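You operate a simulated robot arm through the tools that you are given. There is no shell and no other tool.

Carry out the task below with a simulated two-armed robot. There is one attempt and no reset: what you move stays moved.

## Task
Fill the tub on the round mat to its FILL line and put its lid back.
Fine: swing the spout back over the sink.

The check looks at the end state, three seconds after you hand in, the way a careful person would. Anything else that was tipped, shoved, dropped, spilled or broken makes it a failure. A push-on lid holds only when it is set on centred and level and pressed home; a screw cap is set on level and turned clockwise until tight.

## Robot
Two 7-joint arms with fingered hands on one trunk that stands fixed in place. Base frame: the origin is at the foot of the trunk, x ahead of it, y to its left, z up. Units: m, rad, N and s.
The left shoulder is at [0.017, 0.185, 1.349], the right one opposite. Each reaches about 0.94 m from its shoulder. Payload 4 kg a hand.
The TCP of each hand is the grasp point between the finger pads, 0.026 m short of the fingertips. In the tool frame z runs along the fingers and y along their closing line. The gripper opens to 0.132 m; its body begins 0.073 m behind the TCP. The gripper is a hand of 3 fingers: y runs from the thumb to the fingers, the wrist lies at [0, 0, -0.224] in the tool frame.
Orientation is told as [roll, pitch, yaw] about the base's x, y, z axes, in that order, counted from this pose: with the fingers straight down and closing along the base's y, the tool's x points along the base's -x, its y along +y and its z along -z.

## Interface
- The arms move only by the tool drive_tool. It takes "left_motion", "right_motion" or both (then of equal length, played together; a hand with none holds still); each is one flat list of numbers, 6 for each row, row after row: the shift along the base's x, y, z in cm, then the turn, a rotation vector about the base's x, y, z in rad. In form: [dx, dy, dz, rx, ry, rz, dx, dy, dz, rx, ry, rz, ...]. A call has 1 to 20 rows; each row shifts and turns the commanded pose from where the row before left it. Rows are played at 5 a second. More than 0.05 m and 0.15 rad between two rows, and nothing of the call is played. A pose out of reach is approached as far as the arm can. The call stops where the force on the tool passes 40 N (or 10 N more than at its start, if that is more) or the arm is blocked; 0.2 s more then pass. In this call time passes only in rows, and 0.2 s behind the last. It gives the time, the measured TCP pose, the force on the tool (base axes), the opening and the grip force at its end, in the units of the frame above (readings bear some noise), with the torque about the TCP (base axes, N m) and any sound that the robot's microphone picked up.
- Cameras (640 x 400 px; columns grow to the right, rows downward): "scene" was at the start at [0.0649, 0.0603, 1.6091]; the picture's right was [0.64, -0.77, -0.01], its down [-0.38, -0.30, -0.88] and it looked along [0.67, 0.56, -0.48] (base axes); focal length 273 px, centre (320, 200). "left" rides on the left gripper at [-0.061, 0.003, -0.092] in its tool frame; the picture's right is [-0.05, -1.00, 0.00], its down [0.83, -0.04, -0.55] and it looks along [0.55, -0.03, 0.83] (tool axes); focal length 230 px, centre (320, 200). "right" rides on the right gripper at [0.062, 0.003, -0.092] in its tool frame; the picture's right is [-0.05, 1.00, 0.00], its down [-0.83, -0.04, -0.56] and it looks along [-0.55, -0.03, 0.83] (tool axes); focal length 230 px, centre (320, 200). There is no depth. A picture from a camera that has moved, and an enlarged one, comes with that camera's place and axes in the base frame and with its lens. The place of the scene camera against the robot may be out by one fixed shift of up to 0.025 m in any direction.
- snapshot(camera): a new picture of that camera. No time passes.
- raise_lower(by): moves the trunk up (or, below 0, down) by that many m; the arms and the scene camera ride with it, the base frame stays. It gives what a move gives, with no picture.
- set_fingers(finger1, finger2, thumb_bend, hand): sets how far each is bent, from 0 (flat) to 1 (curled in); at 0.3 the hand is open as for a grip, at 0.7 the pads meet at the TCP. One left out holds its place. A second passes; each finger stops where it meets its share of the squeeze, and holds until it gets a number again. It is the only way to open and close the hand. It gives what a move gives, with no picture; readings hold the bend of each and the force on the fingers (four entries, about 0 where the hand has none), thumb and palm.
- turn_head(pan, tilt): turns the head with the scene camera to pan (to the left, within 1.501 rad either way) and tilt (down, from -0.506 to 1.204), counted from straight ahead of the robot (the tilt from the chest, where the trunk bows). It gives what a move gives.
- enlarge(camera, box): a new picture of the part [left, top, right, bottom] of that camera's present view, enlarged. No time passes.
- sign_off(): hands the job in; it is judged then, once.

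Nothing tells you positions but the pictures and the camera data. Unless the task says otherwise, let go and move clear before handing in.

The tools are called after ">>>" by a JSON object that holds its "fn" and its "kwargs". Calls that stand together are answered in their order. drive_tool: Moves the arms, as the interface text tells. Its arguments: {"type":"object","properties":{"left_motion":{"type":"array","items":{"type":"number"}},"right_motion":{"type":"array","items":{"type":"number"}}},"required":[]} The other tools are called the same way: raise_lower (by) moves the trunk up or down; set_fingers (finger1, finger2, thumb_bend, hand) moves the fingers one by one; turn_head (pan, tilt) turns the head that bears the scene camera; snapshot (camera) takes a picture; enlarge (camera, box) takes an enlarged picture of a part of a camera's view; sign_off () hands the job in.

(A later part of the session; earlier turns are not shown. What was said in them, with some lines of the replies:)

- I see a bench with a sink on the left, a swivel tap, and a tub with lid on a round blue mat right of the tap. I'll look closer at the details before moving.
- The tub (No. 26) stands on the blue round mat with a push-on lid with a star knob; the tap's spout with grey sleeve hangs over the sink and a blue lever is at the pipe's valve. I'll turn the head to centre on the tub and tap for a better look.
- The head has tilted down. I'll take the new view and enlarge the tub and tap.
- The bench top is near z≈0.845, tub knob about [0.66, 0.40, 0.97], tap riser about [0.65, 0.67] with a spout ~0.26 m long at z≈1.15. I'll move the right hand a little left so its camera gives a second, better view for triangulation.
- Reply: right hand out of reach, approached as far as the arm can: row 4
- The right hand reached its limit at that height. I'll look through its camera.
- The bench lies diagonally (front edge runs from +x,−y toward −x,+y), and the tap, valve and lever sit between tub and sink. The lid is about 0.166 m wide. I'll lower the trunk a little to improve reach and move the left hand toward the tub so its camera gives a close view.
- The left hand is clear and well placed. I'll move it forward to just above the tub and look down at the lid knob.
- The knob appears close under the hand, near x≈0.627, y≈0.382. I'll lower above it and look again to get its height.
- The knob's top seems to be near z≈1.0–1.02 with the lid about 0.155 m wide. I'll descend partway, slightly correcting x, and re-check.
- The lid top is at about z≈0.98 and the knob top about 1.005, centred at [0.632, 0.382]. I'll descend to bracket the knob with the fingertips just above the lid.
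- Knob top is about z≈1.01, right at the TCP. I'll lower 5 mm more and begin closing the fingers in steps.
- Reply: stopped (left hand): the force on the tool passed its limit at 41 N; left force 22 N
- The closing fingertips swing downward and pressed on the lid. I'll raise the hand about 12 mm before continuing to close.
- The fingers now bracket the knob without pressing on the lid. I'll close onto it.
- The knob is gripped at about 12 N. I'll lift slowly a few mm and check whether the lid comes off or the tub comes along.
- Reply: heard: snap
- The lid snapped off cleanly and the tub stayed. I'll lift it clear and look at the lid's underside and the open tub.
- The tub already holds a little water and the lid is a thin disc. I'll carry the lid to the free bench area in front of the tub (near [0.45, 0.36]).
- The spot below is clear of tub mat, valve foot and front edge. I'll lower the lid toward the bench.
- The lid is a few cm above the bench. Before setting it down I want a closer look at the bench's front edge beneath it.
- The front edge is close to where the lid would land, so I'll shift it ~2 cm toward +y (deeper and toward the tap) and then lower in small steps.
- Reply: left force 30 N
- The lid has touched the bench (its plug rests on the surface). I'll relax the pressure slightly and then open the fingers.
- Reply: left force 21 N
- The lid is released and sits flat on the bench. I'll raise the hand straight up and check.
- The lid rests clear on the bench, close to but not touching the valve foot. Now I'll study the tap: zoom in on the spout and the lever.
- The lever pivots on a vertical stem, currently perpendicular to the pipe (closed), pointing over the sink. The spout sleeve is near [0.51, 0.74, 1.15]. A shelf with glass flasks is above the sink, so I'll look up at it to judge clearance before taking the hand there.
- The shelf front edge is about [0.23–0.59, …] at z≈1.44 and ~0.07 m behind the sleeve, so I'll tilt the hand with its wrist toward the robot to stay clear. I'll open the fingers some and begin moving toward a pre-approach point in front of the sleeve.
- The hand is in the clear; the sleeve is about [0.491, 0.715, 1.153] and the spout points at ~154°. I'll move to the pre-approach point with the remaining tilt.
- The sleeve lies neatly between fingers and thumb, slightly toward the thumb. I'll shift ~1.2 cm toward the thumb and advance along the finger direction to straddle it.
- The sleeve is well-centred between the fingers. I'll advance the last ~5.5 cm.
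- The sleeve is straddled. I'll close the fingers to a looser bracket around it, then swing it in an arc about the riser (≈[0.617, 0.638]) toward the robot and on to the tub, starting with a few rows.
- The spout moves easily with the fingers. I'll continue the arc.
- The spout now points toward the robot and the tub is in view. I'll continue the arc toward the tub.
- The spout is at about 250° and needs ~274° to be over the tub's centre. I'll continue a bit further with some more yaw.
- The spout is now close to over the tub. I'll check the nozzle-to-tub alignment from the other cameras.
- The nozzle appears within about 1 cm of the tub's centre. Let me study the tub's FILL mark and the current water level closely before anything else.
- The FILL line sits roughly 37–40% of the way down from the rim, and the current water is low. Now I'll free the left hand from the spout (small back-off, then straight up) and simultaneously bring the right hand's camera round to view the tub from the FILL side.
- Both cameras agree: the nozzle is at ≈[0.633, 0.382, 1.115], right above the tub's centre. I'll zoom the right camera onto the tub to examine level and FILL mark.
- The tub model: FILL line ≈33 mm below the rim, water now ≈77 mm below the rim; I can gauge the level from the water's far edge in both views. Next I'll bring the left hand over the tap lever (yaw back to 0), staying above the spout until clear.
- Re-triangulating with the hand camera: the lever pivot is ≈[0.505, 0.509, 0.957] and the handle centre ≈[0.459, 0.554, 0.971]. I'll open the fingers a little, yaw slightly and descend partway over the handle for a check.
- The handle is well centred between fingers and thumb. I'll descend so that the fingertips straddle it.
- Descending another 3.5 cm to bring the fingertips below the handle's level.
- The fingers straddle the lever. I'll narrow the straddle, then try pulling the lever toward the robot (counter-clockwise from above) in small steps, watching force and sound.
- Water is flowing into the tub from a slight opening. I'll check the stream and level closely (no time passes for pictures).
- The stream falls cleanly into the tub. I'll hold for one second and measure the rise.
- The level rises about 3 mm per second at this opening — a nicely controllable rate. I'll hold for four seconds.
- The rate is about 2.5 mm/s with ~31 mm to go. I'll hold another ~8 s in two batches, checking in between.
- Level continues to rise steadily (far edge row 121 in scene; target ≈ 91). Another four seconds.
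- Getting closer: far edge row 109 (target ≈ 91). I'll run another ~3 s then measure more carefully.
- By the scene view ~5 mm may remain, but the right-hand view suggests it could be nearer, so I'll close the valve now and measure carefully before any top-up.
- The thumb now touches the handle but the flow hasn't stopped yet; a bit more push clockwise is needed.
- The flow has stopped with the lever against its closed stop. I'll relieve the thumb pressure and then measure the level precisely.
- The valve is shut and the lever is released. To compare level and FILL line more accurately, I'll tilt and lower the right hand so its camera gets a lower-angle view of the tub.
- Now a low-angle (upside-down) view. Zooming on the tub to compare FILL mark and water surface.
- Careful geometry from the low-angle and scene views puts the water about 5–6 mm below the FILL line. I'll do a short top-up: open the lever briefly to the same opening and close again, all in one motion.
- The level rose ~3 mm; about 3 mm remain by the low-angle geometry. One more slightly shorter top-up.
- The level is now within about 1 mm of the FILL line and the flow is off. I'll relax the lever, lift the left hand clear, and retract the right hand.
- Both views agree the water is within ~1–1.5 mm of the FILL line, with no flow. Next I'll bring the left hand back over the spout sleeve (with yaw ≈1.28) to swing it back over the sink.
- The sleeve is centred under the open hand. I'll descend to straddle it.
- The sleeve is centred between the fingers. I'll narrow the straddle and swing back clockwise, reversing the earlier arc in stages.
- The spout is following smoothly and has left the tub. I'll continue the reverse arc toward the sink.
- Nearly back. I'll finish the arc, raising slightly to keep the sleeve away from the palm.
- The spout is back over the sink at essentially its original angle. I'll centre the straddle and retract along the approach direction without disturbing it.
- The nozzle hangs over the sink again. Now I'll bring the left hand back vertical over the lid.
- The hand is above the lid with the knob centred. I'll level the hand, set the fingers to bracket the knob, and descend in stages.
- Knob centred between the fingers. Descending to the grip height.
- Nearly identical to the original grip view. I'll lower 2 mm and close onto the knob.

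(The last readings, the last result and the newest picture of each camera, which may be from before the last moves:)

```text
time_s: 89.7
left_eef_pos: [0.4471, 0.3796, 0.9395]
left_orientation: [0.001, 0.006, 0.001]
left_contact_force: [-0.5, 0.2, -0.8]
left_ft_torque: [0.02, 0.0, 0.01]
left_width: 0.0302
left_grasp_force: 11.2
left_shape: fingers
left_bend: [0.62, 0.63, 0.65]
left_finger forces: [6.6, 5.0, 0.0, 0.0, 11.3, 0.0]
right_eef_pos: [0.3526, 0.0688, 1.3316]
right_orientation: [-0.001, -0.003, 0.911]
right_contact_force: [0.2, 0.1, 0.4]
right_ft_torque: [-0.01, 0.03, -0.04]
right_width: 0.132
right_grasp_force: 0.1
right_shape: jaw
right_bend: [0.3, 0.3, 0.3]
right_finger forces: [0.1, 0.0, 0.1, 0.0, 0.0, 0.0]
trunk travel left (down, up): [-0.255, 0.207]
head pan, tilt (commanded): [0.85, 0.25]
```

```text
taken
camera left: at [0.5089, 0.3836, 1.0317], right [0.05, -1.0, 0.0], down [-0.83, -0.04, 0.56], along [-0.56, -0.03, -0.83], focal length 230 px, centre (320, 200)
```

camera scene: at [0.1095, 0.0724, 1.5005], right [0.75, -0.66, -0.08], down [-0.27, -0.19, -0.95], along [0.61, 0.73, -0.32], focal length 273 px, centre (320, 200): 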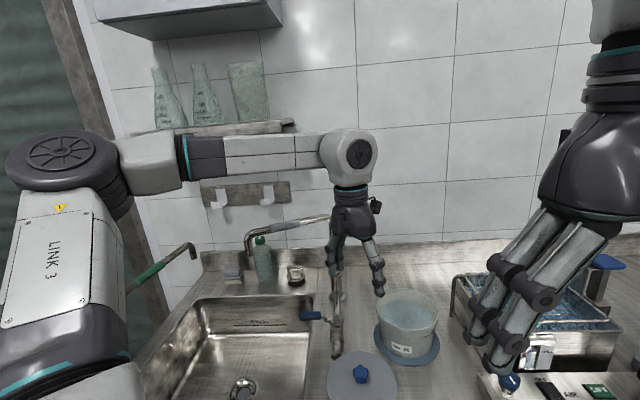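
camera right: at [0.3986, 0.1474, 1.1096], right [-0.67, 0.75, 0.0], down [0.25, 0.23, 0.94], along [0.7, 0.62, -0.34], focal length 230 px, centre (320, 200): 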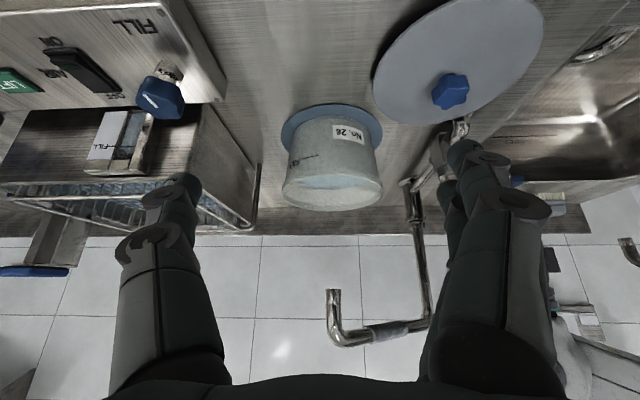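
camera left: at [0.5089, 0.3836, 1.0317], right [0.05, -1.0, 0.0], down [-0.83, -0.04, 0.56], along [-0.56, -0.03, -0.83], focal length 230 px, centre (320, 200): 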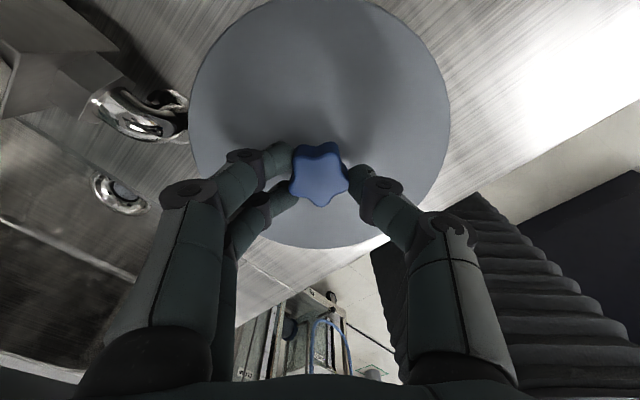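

The grip and view match the original grasp exactly. I'll lift the lid and carry it back over the tub.

>>> {"fn": "drive_tool", "kwargs": {"left_motion": [0, 0, 1, 0, 0, 0, 0, 0, 3, 0, 0, 0, 0, 0, 4, 0, 0, 0, 0, 0, 4, 0, 0, 0, 0, 0, 4, 0, 0, 0, 0, 0, 4, 0, 0, 0, 3, 0.05, 0, 0, 0, 0, 4, 0.1, 0, 0, 0, 0, 4, 0.05, 0, 0, 0, 0, 4, 0.05, 0, 0, 0, 0, 3.6, 0, 0, 0, 0, 0, 0, 0, 0, 0, 0, 0, 0, 0, 0, 0, 0, 0]}}

>>> {"fn": "snapshot", "kwargs": {"camera": "left"}}

>>> {"fn": "enlarge", "kwargs": {"camera": "scene", "box": [330, 200, 490, 380]}}

```text
time_s: 92.5
left_eef_pos: [0.6334, 0.3808, 1.1399]
left_orientation: [0.002, 0.008, 0.0]
left_contact_force: [0.6, 0.3, -0.5]
left_ft_torque: [0.0, 0.0, 0.01]
left_width: 0.03
left_grasp_force: 11.5
left_shape: fingers
left_bend: [0.62, 0.64, 0.65]
left_finger forces: [6.7, 5.3, 0.1, 0.0, 11.0, 0.0]
right_eef_pos: [0.352, 0.0673, 1.3308]
right_orientation: [0.001, 0.0, 0.909]
right_contact_force: [0.7, 0.1, 0.5]
right_ft_torque: [-0.03, 0.02, 0.0]
right_width: 0.1319
right_grasp_force: 0.0
right_shape: jaw
right_bend: [0.3, 0.3, 0.3]
right_finger forces: [0.0, 0.1, 0.1, 0.1, 0.1, 0.0]
trunk travel left (down, up): [-0.255, 0.207]
head pan, tilt (commanded): [0.85, 0.25]
```

```text
taken
camera left: at [0.6948, 0.3854, 1.2323], right [0.05, -1.0, 0.0], down [-0.83, -0.04, 0.56], along [-0.56, -0.03, -0.83], focal length 230 px, centre (320, 200)
```

left: 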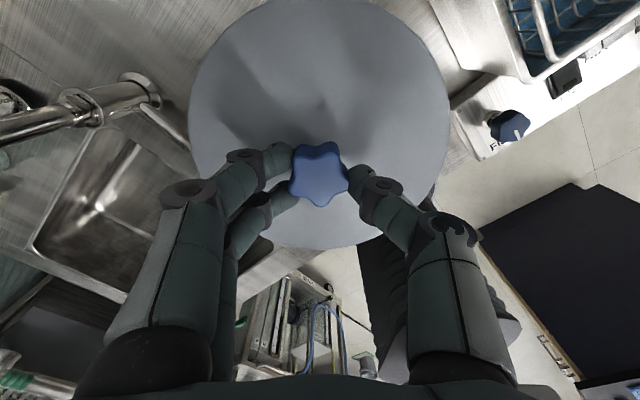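

```text
2.22 times, centred on (410, 290) of scene
camera zoom: at [0.1102, 0.0722, 1.5005], right [0.75, -0.66, -0.08], down [-0.27, -0.19, -0.94], along [0.61, 0.73, -0.32], focal length 607 px, centre (120, 0)
```

zoom: 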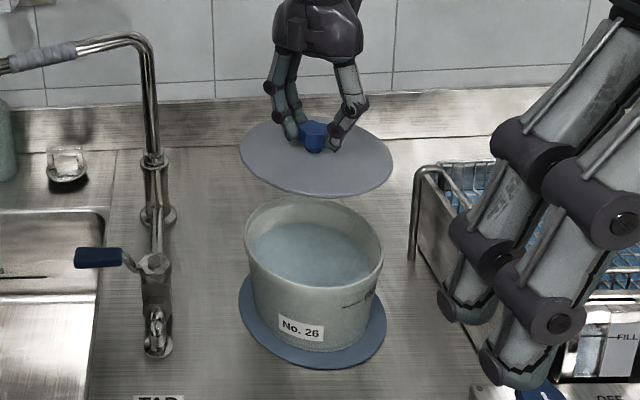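

Lid is over the tub and the water level is steady. I'll shift 1.5 mm in y to match the original position and lower to just above the rim.

>>> {"fn": "drive_tool", "kwargs": {"left_motion": [0, 0.15, -3, 0, 0, 0, 0, 0, -3, 0, 0, 0, 0, 0, -2.5, 0, 0, 0, 0, 0, 0, 0, 0, 0, 0, 0, 0, 0, 0, 0]}}

>>> {"fn": "enlarge", "kwargs": {"camera": "scene", "box": [360, 260, 460, 370]}}

>>> {"fn": "snapshot", "kwargs": {"camera": "left"}}

```text
time_s: 93.7
left_eef_pos: [0.6343, 0.3848, 1.0548]
left_orientation: [0.0, 0.004, 0.0]
left_contact_force: [1.0, 0.6, -0.6]
left_ft_torque: [-0.01, 0.03, -0.03]
left_width: 0.0302
left_grasp_force: 11.1
left_shape: fingers
left_bend: [0.62, 0.64, 0.65]
left_finger forces: [6.9, 5.3, 0.0, 0.0, 11.0, 0.0]
right_eef_pos: [0.3519, 0.0689, 1.3308]
right_orientation: [0.001, -0.003, 0.91]
right_contact_force: [0.0, 0.9, 0.4]
right_ft_torque: [0.0, -0.03, -0.03]
right_width: 0.1321
right_grasp_force: 0.1
right_shape: jaw
right_bend: [0.3, 0.3, 0.3]
right_finger forces: [0.0, 0.0, 0.0, 0.1, 0.1, 0.0]
trunk travel left (down, up): [-0.255, 0.207]
head pan, tilt (commanded): [0.85, 0.25]
```

```text
3.64 times, centred on (410, 315) of scene
camera zoom: at [0.1102, 0.0722, 1.5004], right [0.75, -0.66, -0.08], down [-0.27, -0.19, -0.94], along [0.61, 0.73, -0.32], focal length 993 px, centre (-7, -218)
```

zoom: 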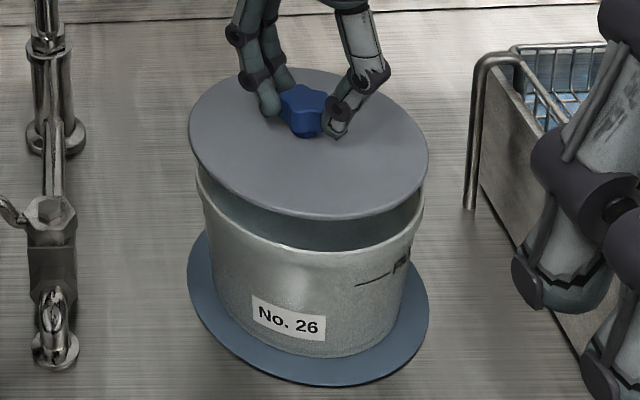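

```text
taken
camera left: at [0.695, 0.388, 1.1465], right [0.05, -1.0, 0.0], down [-0.83, -0.04, 0.56], along [-0.56, -0.03, -0.83], focal length 230 px, centre (320, 200)
```

left: 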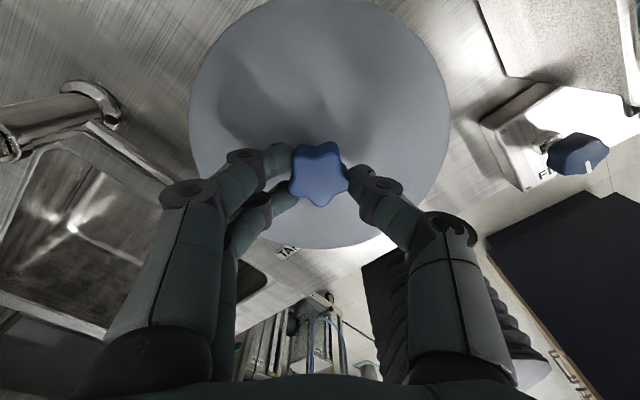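

The lid looks centred over the rim. I'll lower another ~1.6 cm to just above contact and compare the camera background with the original grasp view.

>>> {"fn": "drive_tool", "kwargs": {"left_motion": [0, 0, -1.0, 0, 0, 0, 0, 0, -0.6, 0, 0, 0, 0, 0, 0, 0, 0, 0, 0, 0, 0, 0, 0, 0]}}

>>> {"fn": "snapshot", "kwargs": {"camera": "left"}}

>>> {"fn": "enlarge", "kwargs": {"camera": "scene", "box": [370, 270, 450, 360]}}

```text
time_s: 94.7
left_eef_pos: [0.6341, 0.3846, 1.0376]
left_orientation: [0.002, 0.004, -0.001]
left_contact_force: [-0.6, -0.9, -0.3]
left_ft_torque: [0.0, -0.04, -0.01]
left_width: 0.0303
left_grasp_force: 11.5
left_shape: fingers
left_bend: [0.62, 0.64, 0.65]
left_finger forces: [6.8, 5.3, 0.0, 0.1, 11.0, 0.0]
right_eef_pos: [0.3521, 0.0673, 1.3316]
right_orientation: [0.0, -0.002, 0.909]
right_contact_force: [-0.4, 0.1, 0.6]
right_ft_torque: [-0.01, 0.03, 0.0]
right_width: 0.132
right_grasp_force: 0.1
right_shape: jaw
right_bend: [0.3, 0.3, 0.3]
right_finger forces: [0.0, 0.0, 0.0, 0.0, 0.0, 0.0]
trunk travel left (down, up): [-0.255, 0.207]
head pan, tilt (commanded): [0.85, 0.25]
```

```text
taken
camera left: at [0.6953, 0.3878, 1.1303], right [0.05, -1.0, 0.0], down [-0.83, -0.04, 0.56], along [-0.56, -0.03, -0.83], focal length 230 px, centre (320, 200)
```

left: 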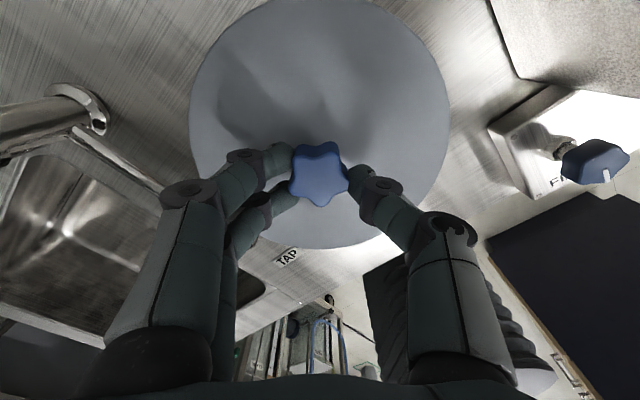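

```text
4.44 times, centred on (410, 315) of scene
camera zoom: at [0.1102, 0.0724, 1.5004], right [0.75, -0.66, -0.08], down [-0.27, -0.19, -0.94], along [0.61, 0.73, -0.32], focal length 1214 px, centre (-80, -311)
```

zoom: 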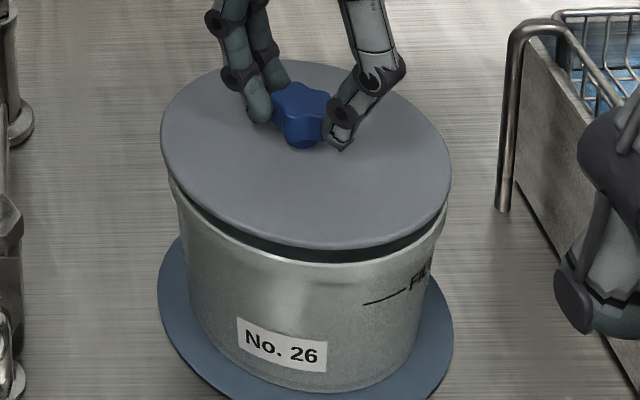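

The lid is just above the rim and looks centred from the scene camera. I'll cross-check centring from the right hand's camera before pressing.

>>> {"fn": "snapshot", "kwargs": {"camera": "right"}}

```text
taken
camera right: at [0.3118, 0.0197, 1.424], right [-0.76, 0.65, 0.0], down [0.54, 0.63, 0.56], along [0.36, 0.42, -0.83], focal length 230 px, centre (320, 200)
```

right: 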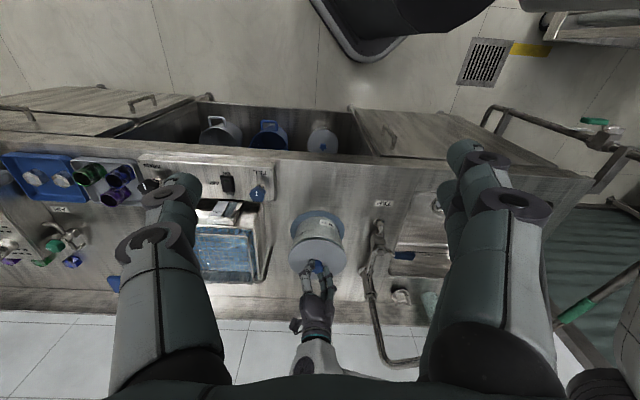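

>>> {"fn": "enlarge", "kwargs": {"camera": "right", "box": [275, 200, 365, 290]}}

>>> {"fn": "enlarge", "kwargs": {"camera": "scene", "box": [375, 275, 445, 345]}}

```text
4.44 times, centred on (320, 245) of right
camera zoom: at [0.3118, 0.0197, 1.424], right [-0.76, 0.65, 0.0], down [0.54, 0.63, 0.56], along [0.36, 0.42, -0.83], focal length 1022 px, centre (320, 0)
```

zoom: 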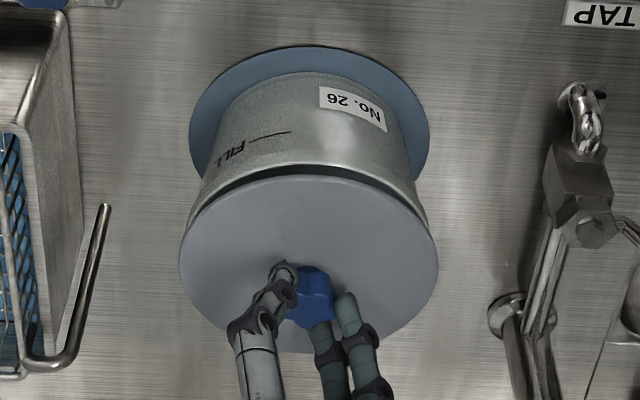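

```text
5.71 times, centred on (410, 310) of scene
camera zoom: at [0.1102, 0.0724, 1.5004], right [0.75, -0.66, -0.08], down [-0.27, -0.19, -0.94], along [0.61, 0.73, -0.32], focal length 1560 px, centre (-194, -429)
```

zoom: 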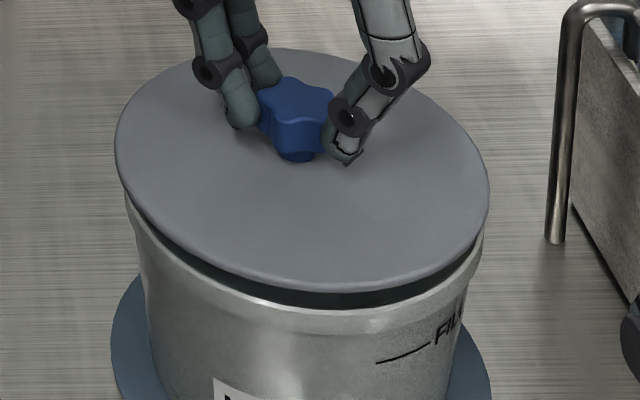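

Centring looks good from both cameras; compared with the original grasp the hand is ~2 mm too far in +y. I'll correct that and lower gently until contact.

>>> {"fn": "drive_tool", "kwargs": {"left_motion": [-0.05, -0.17, 0, 0, 0, 0, 0, 0, -0.3, 0, 0, 0, 0, 0, -0.2, 0, 0, 0, 0, 0, 0, 0, 0, 0]}}

>>> {"fn": "enlarge", "kwargs": {"camera": "scene", "box": [375, 275, 445, 345]}}

>>> {"fn": "enlarge", "kwargs": {"camera": "right", "box": [275, 200, 365, 290]}}

>>> {"fn": "snapshot", "kwargs": {"camera": "left"}}

```text
time_s: 95.7
left_eef_pos: [0.6334, 0.3836, 1.033]
left_orientation: [0.001, 0.005, 0.001]
left_contact_force: [0.1, 0.2, 0.0]
left_ft_torque: [-0.01, 0.02, 0.01]
left_width: 0.0302
left_grasp_force: 11.2
left_shape: fingers
left_bend: [0.62, 0.64, 0.65]
left_finger forces: [6.8, 5.2, 0.0, 0.1, 11.1, 0.0]
right_eef_pos: [0.3515, 0.0674, 1.3309]
right_orientation: [0.0, -0.002, 0.91]
right_contact_force: [0.2, -0.1, 0.1]
right_ft_torque: [0.0, 0.01, 0.0]
right_width: 0.1317
right_grasp_force: 0.0
right_shape: jaw
right_bend: [0.3, 0.3, 0.3]
right_finger forces: [0.0, 0.0, 0.0, 0.1, 0.0, 0.0]
trunk travel left (down, up): [-0.255, 0.207]
head pan, tilt (commanded): [0.85, 0.25]
```

```text
5.71 times, centred on (410, 310) of scene
camera zoom: at [0.1101, 0.0723, 1.5005], right [0.75, -0.66, -0.08], down [-0.27, -0.19, -0.94], along [0.61, 0.73, -0.32], focal length 1560 px, centre (-194, -429)
```

zoom: 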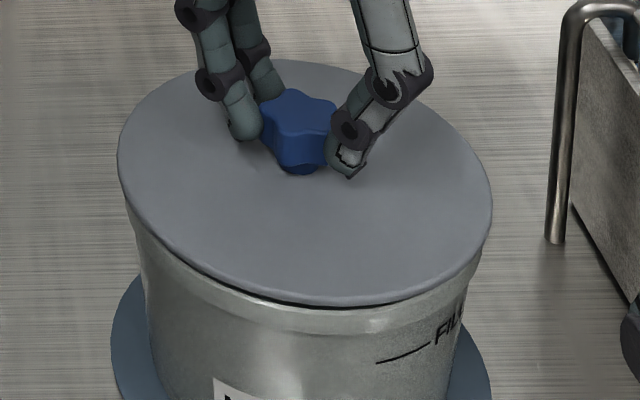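

```text
4.44 times, centred on (320, 245) of right
camera zoom: at [0.3117, 0.0197, 1.424], right [-0.76, 0.65, 0.0], down [0.54, 0.63, 0.56], along [0.36, 0.42, -0.83], focal length 1022 px, centre (320, 0)
```

zoom: 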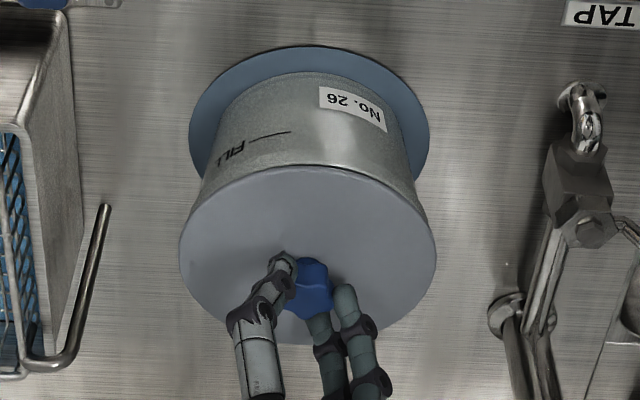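

```text
taken
camera left: at [0.6946, 0.3859, 1.1253], right [0.05, -1.0, 0.0], down [-0.83, -0.04, 0.56], along [-0.56, -0.03, -0.83], focal length 230 px, centre (320, 200)
```

left: 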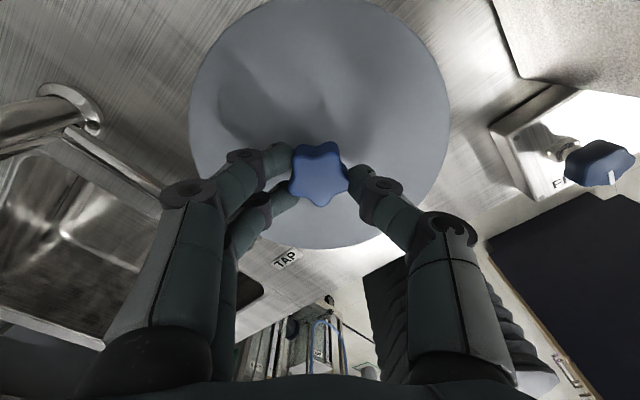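

The camera pose now matches the original grasp pose in x and y, with ~4 mm left to go. I'll lower in small steps and press the lid home.

>>> {"fn": "drive_tool", "kwargs": {"left_motion": [0, 0, -0.2, 0, 0, 0, 0, 0, -0.2, 0, 0, 0, 0, 0, -0.2, 0, 0, 0]}}

>>> {"fn": "enlarge", "kwargs": {"camera": "scene", "box": [375, 275, 445, 345]}}

```text
time_s: 96.5
left_eef_pos: [0.6322, 0.3832, 1.0288]
left_orientation: [0.003, 0.005, 0.0]
left_contact_force: [-5.2, 0.2, 7.6]
left_ft_torque: [-0.02, 0.09, 0.02]
left_width: 0.0298
left_grasp_force: 14.0
left_shape: fingers
left_bend: [0.63, 0.64, 0.65]
left_finger forces: [6.9, 7.5, 0.1, 0.1, 13.1, 0.0]
right_eef_pos: [0.3515, 0.0676, 1.332]
right_orientation: [0.0, -0.003, 0.908]
right_contact_force: [0.4, -0.2, -0.2]
right_ft_torque: [0.01, 0.01, -0.01]
right_width: 0.132
right_grasp_force: 0.1
right_shape: jaw
right_bend: [0.3, 0.3, 0.3]
right_finger forces: [0.0, 0.0, 0.0, 0.0, 0.1, 0.1]
trunk travel left (down, up): [-0.255, 0.207]
head pan, tilt (commanded): [0.85, 0.25]
heard: snap
```

```text
5.71 times, centred on (410, 310) of scene
camera zoom: at [0.1084, 0.0719, 1.5007], right [0.75, -0.66, -0.08], down [-0.27, -0.19, -0.95], along [0.61, 0.73, -0.32], focal length 1560 px, centre (-194, -429)
```

zoom: 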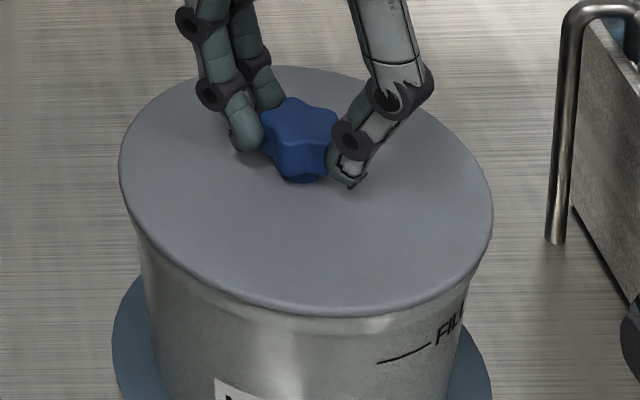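

I heard the snap and the TCP height equals the original seated height. I'll check seating from the right camera before releasing.

>>> {"fn": "enlarge", "kwargs": {"camera": "right", "box": [275, 200, 365, 290]}}

>>> {"fn": "enlarge", "kwargs": {"camera": "scene", "box": [370, 290, 450, 370]}}

```text
4.44 times, centred on (320, 245) of right
camera zoom: at [0.31, 0.0193, 1.4245], right [-0.76, 0.65, 0.0], down [0.54, 0.63, 0.56], along [0.36, 0.42, -0.83], focal length 1022 px, centre (320, 0)
```

zoom: 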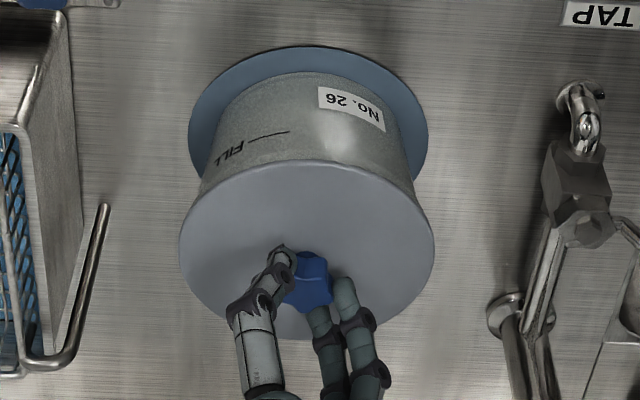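

```text
5.00 times, centred on (410, 330) of scene
camera zoom: at [0.1084, 0.0719, 1.5007], right [0.75, -0.66, -0.08], down [-0.27, -0.19, -0.95], along [0.61, 0.73, -0.32], focal length 1365 px, centre (-130, -450)
```

zoom: 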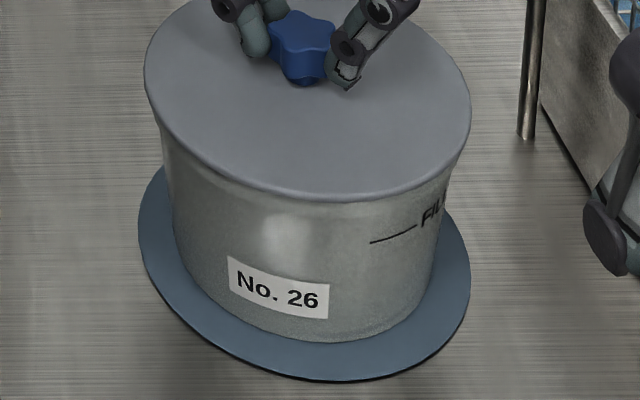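

The lid looks flush all round. I'll give one slight extra press while relieving the small sideways load, then release.

>>> {"fn": "drive_tool", "kwargs": {"left_motion": [-0.1, 0, -0.15, 0, 0, 0, 0, 0, 0, 0, 0, 0]}}

>>> {"fn": "drive_tool", "kwargs": {"left_motion": [0, 0, 0.35, 0, 0, 0, 0, 0, 0, 0, 0, 0]}}

>>> {"fn": "set_fingers", "kwargs": {"hand": "left", "finger1": 0.57, "finger2": 0.57, "thumb_bend": 0.57}}

>>> {"fn": "enlarge", "kwargs": {"camera": "scene", "box": [370, 280, 450, 370]}}

```text
time_s: 97.1
left_eef_pos: [0.6328, 0.3814, 1.0283]
left_orientation: [0.003, 0.002, 0.002]
left_contact_force: [0.1, 1.7, 13.2]
left_ft_torque: [0.08, 0.01, 0.02]
left_width: 0.0301
left_grasp_force: 14.9
left_shape: fingers
left_bend: [0.63, 0.64, 0.66]
left_finger forces: [8.9, 7.3, 0.1, 0.1, 13.0, 0.1]
right_eef_pos: [0.351, 0.0669, 1.3304]
right_orientation: [-0.001, -0.005, 0.908]
right_contact_force: [0.6, -0.1, 0.3]
right_ft_torque: [-0.01, -0.01, 0.01]
right_width: 0.1318
right_grasp_force: 0.0
right_shape: jaw
right_bend: [0.3, 0.3, 0.3]
right_finger forces: [0.0, 0.0, 0.1, 0.0, 0.1, 0.1]
trunk travel left (down, up): [-0.255, 0.207]
head pan, tilt (commanded): [0.85, 0.25]
```

```text
time_s: 97.7
left_eef_pos: [0.6318, 0.3826, 1.0301]
left_orientation: [0.003, 0.006, -0.001]
left_contact_force: [0.5, 0.7, 2.9]
left_ft_torque: [-0.03, -0.01, -0.02]
left_width: 0.0301
left_grasp_force: 13.5
left_shape: fingers
left_bend: [0.63, 0.64, 0.66]
left_finger forces: [8.1, 6.3, 0.0, 0.0, 12.5, 0.0]
right_eef_pos: [0.3527, 0.0671, 1.3312]
right_orientation: [0.001, -0.001, 0.909]
right_contact_force: [-0.2, 0.3, -0.7]
right_ft_torque: [0.03, 0.01, -0.03]
right_width: 0.1317
right_grasp_force: 0.1
right_shape: jaw
right_bend: [0.3, 0.3, 0.3]
right_finger forces: [0.0, 0.0, 0.1, 0.0, 0.1, 0.0]
trunk travel left (down, up): [-0.255, 0.207]
head pan, tilt (commanded): [0.85, 0.25]
```

```text
time_s: 98.7
left_eef_pos: [0.6332, 0.3833, 1.029]
left_orientation: [0.002, 0.004, 0.001]
left_contact_force: [-0.3, 0.4, -0.1]
left_ft_torque: [0.02, 0.0, 0.0]
left_width: 0.0471
left_grasp_force: 0.1
left_shape: fingers
left_bend: [0.56, 0.56, 0.56]
left_finger forces: [0.0, 0.0, 0.0, 0.0, 0.1, 0.1]
right_eef_pos: [0.352, 0.068, 1.3311]
right_orientation: [0.001, 0.0, 0.909]
right_contact_force: [-0.1, 0.5, -0.4]
right_ft_torque: [-0.02, -0.01, -0.02]
right_width: 0.1319
right_grasp_force: 0.1
right_shape: jaw
right_bend: [0.3, 0.3, 0.3]
right_finger forces: [0.1, 0.0, 0.0, 0.0, 0.1, 0.0]
trunk travel left (down, up): [-0.255, 0.207]
head pan, tilt (commanded): [0.85, 0.25]
```

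```text
4.44 times, centred on (410, 325) of scene
camera zoom: at [0.11, 0.0723, 1.5004], right [0.75, -0.66, -0.08], down [-0.27, -0.19, -0.94], along [0.61, 0.73, -0.32], focal length 1214 px, centre (-80, -356)
```

zoom: 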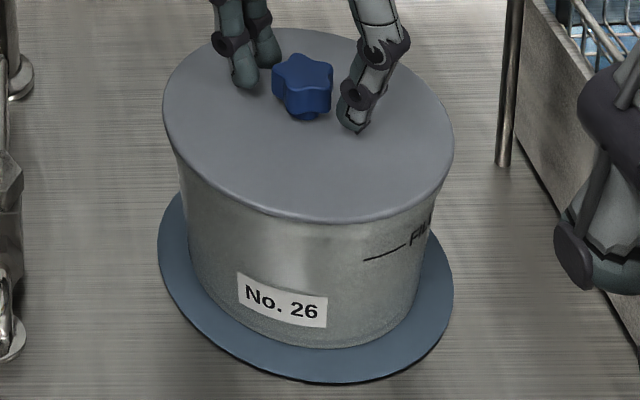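

The lid is pressed home and released with no residual force. I'll raise the left hand straight up and then withdraw toward the robot, and check the whole scene.

>>> {"fn": "drive_tool", "kwargs": {"left_motion": [0, 0, 1, 0, 0, 0, 0, 0, 3, 0, 0, 0, 0, 0, 4, 0, 0, 0, 0, 0, 4, 0, 0, 0, 0, 0, 4, 0, 0, 0, 0, 0, 4, 0, 0, 0, -4, 0, 2, 0, 0, 0, -4, 0, 2, 0, 0, 0, -4, 0, 1, 0, 0, 0, -4, 0, 0, 0, 0, 0, -4, 0, 0, 0, 0, 0, -4, 0, 0, 0, 0, 0, 0, 0, 0, 0, 0, 0]}}

>>> {"fn": "snapshot", "kwargs": {"camera": "scene"}}

>>> {"fn": "enlarge", "kwargs": {"camera": "scene", "box": [220, 200, 460, 390]}}

>>> {"fn": "snapshot", "kwargs": {"camera": "left"}}

>>> {"fn": "snapshot", "kwargs": {"camera": "right"}}

```text
time_s: 101.5
left_eef_pos: [0.3918, 0.3842, 1.2774]
left_orientation: [0.003, 0.009, -0.002]
left_contact_force: [0.6, 0.3, -0.5]
left_ft_torque: [0.01, -0.02, 0.0]
left_width: 0.0472
left_grasp_force: 0.1
left_shape: fingers
left_bend: [0.56, 0.56, 0.56]
left_finger forces: [0.0, 0.0, 0.1, 0.1, 0.0, 0.0]
right_eef_pos: [0.3541, 0.068, 1.3296]
right_orientation: [-0.001, -0.003, 0.908]
right_contact_force: [0.4, -0.7, -0.4]
right_ft_torque: [-0.01, 0.02, 0.0]
right_width: 0.1319
right_grasp_force: 0.0
right_shape: jaw
right_bend: [0.3, 0.3, 0.3]
right_finger forces: [0.0, 0.1, 0.1, 0.0, 0.0, 0.0]
trunk travel left (down, up): [-0.255, 0.207]
head pan, tilt (commanded): [0.85, 0.25]
```

```text
taken
camera scene: at [0.1109, 0.0718, 1.5004], right [0.75, -0.66, -0.08], down [-0.27, -0.19, -0.94], along [0.61, 0.73, -0.32], focal length 273 px, centre (320, 200)
```

scene: 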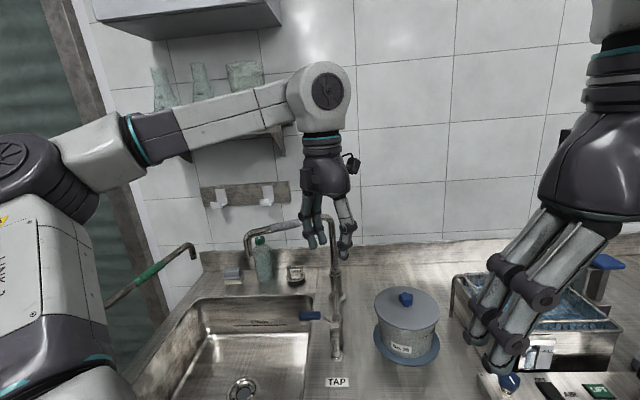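

```text
2.11 times, centred on (340, 295) of scene
camera zoom: at [0.1109, 0.0718, 1.5004], right [0.75, -0.66, -0.08], down [-0.27, -0.19, -0.94], along [0.61, 0.73, -0.32], focal length 575 px, centre (278, 0)
```

zoom: 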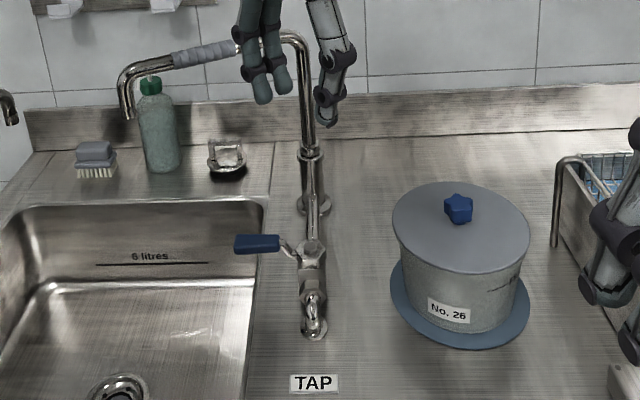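

```text
taken
camera left: at [0.4537, 0.3866, 1.3697], right [0.05, -1.0, 0.0], down [-0.83, -0.04, 0.56], along [-0.56, -0.03, -0.83], focal length 230 px, centre (320, 200)
```

left: 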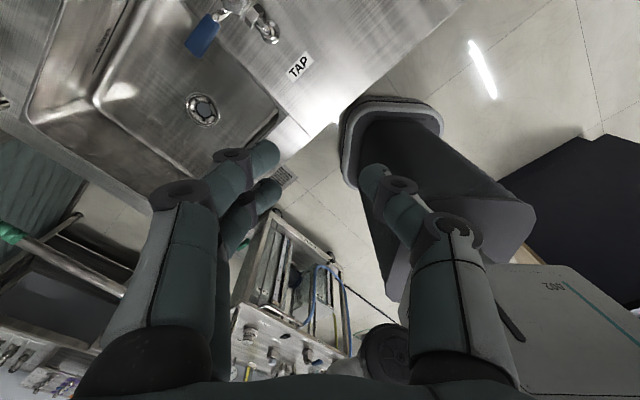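

```text
taken
camera right: at [0.3124, 0.0192, 1.4238], right [-0.76, 0.65, 0.0], down [0.54, 0.63, 0.56], along [0.36, 0.42, -0.83], focal length 230 px, centre (320, 200)
```

right: 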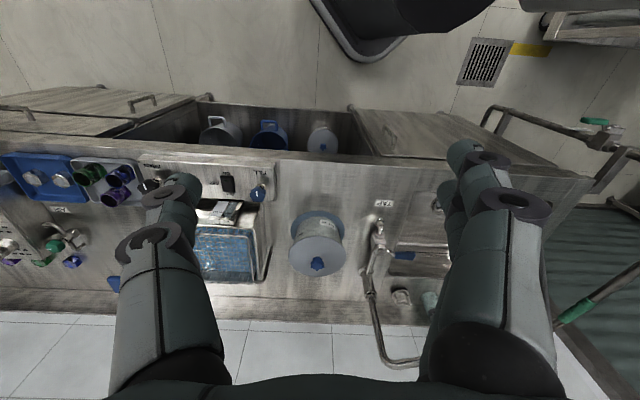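

Everything looks in place: lid on, spout over the sink, lever closed. I'll make a last close check of the nozzle (no flow), lever, and lid before handing in.

>>> {"fn": "enlarge", "kwargs": {"camera": "scene", "box": [230, 220, 350, 380]}}

>>> {"fn": "enlarge", "kwargs": {"camera": "right", "box": [270, 190, 370, 290]}}

>>> {"fn": "enlarge", "kwargs": {"camera": "scene", "box": [365, 280, 450, 370]}}

```text
2.50 times, centred on (290, 300) of scene
camera zoom: at [0.1109, 0.0718, 1.5004], right [0.75, -0.66, -0.08], down [-0.27, -0.19, -0.94], along [0.61, 0.73, -0.32], focal length 683 px, centre (395, -50)
```

zoom: 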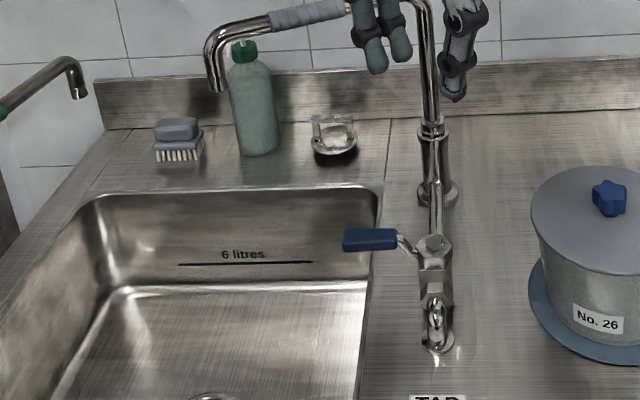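

```text
4.00 times, centred on (320, 240) of right
camera zoom: at [0.3124, 0.0192, 1.4238], right [-0.76, 0.65, 0.0], down [0.54, 0.63, 0.56], along [0.36, 0.42, -0.83], focal length 920 px, centre (320, 40)
```

zoom: 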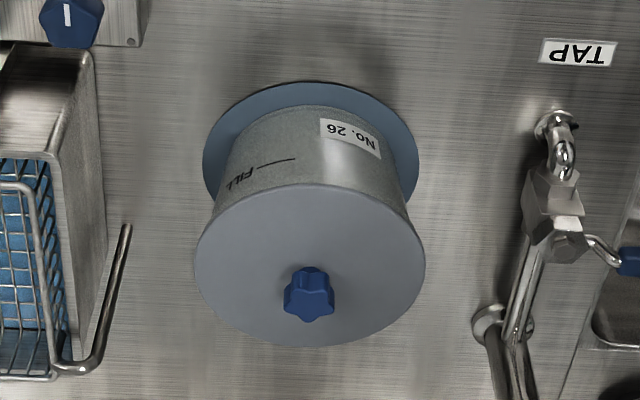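

```text
4.44 times, centred on (408, 325) of scene
camera zoom: at [0.1109, 0.0718, 1.5004], right [0.75, -0.66, -0.08], down [-0.27, -0.19, -0.94], along [0.61, 0.73, -0.32], focal length 1214 px, centre (-69, -356)
```

zoom: 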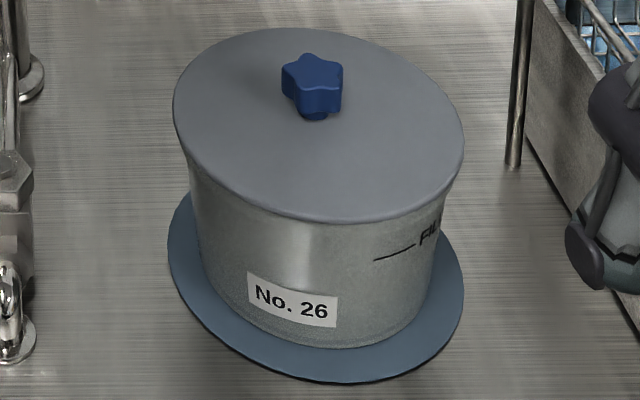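

The tub is filled to the line with its lid seated level. The tap is closed, the spout is back over the sink, and both hands are clear with no spills. I'm handing in now.

>>> {"fn": "sign_off", "kwargs": {}}

```text
The job is handed in.
```

I filled the tub on the round mat to its FILL line and put the lid back on. I then handed the job in; I haven't seen the result of the check.

- **Water level:** by my camera measurements the water stands about 1 mm below the FILL line, give or take 1–2 mm. I couldn't read the level directly through the wall, so this comes from comparing two views.
- **Lid:** it went back on in the same position it came off. I heard it snap and saw it flush all round, then gave it one more light press.
- **Tap:** the lever is back at its closed stop, with no flow from the nozzle.
- **Spout:** it is back over the sink, within a couple of degrees of where it started.

I saw no spills, and nothing else appeared tipped or moved. Both hands were clear before I handed in.
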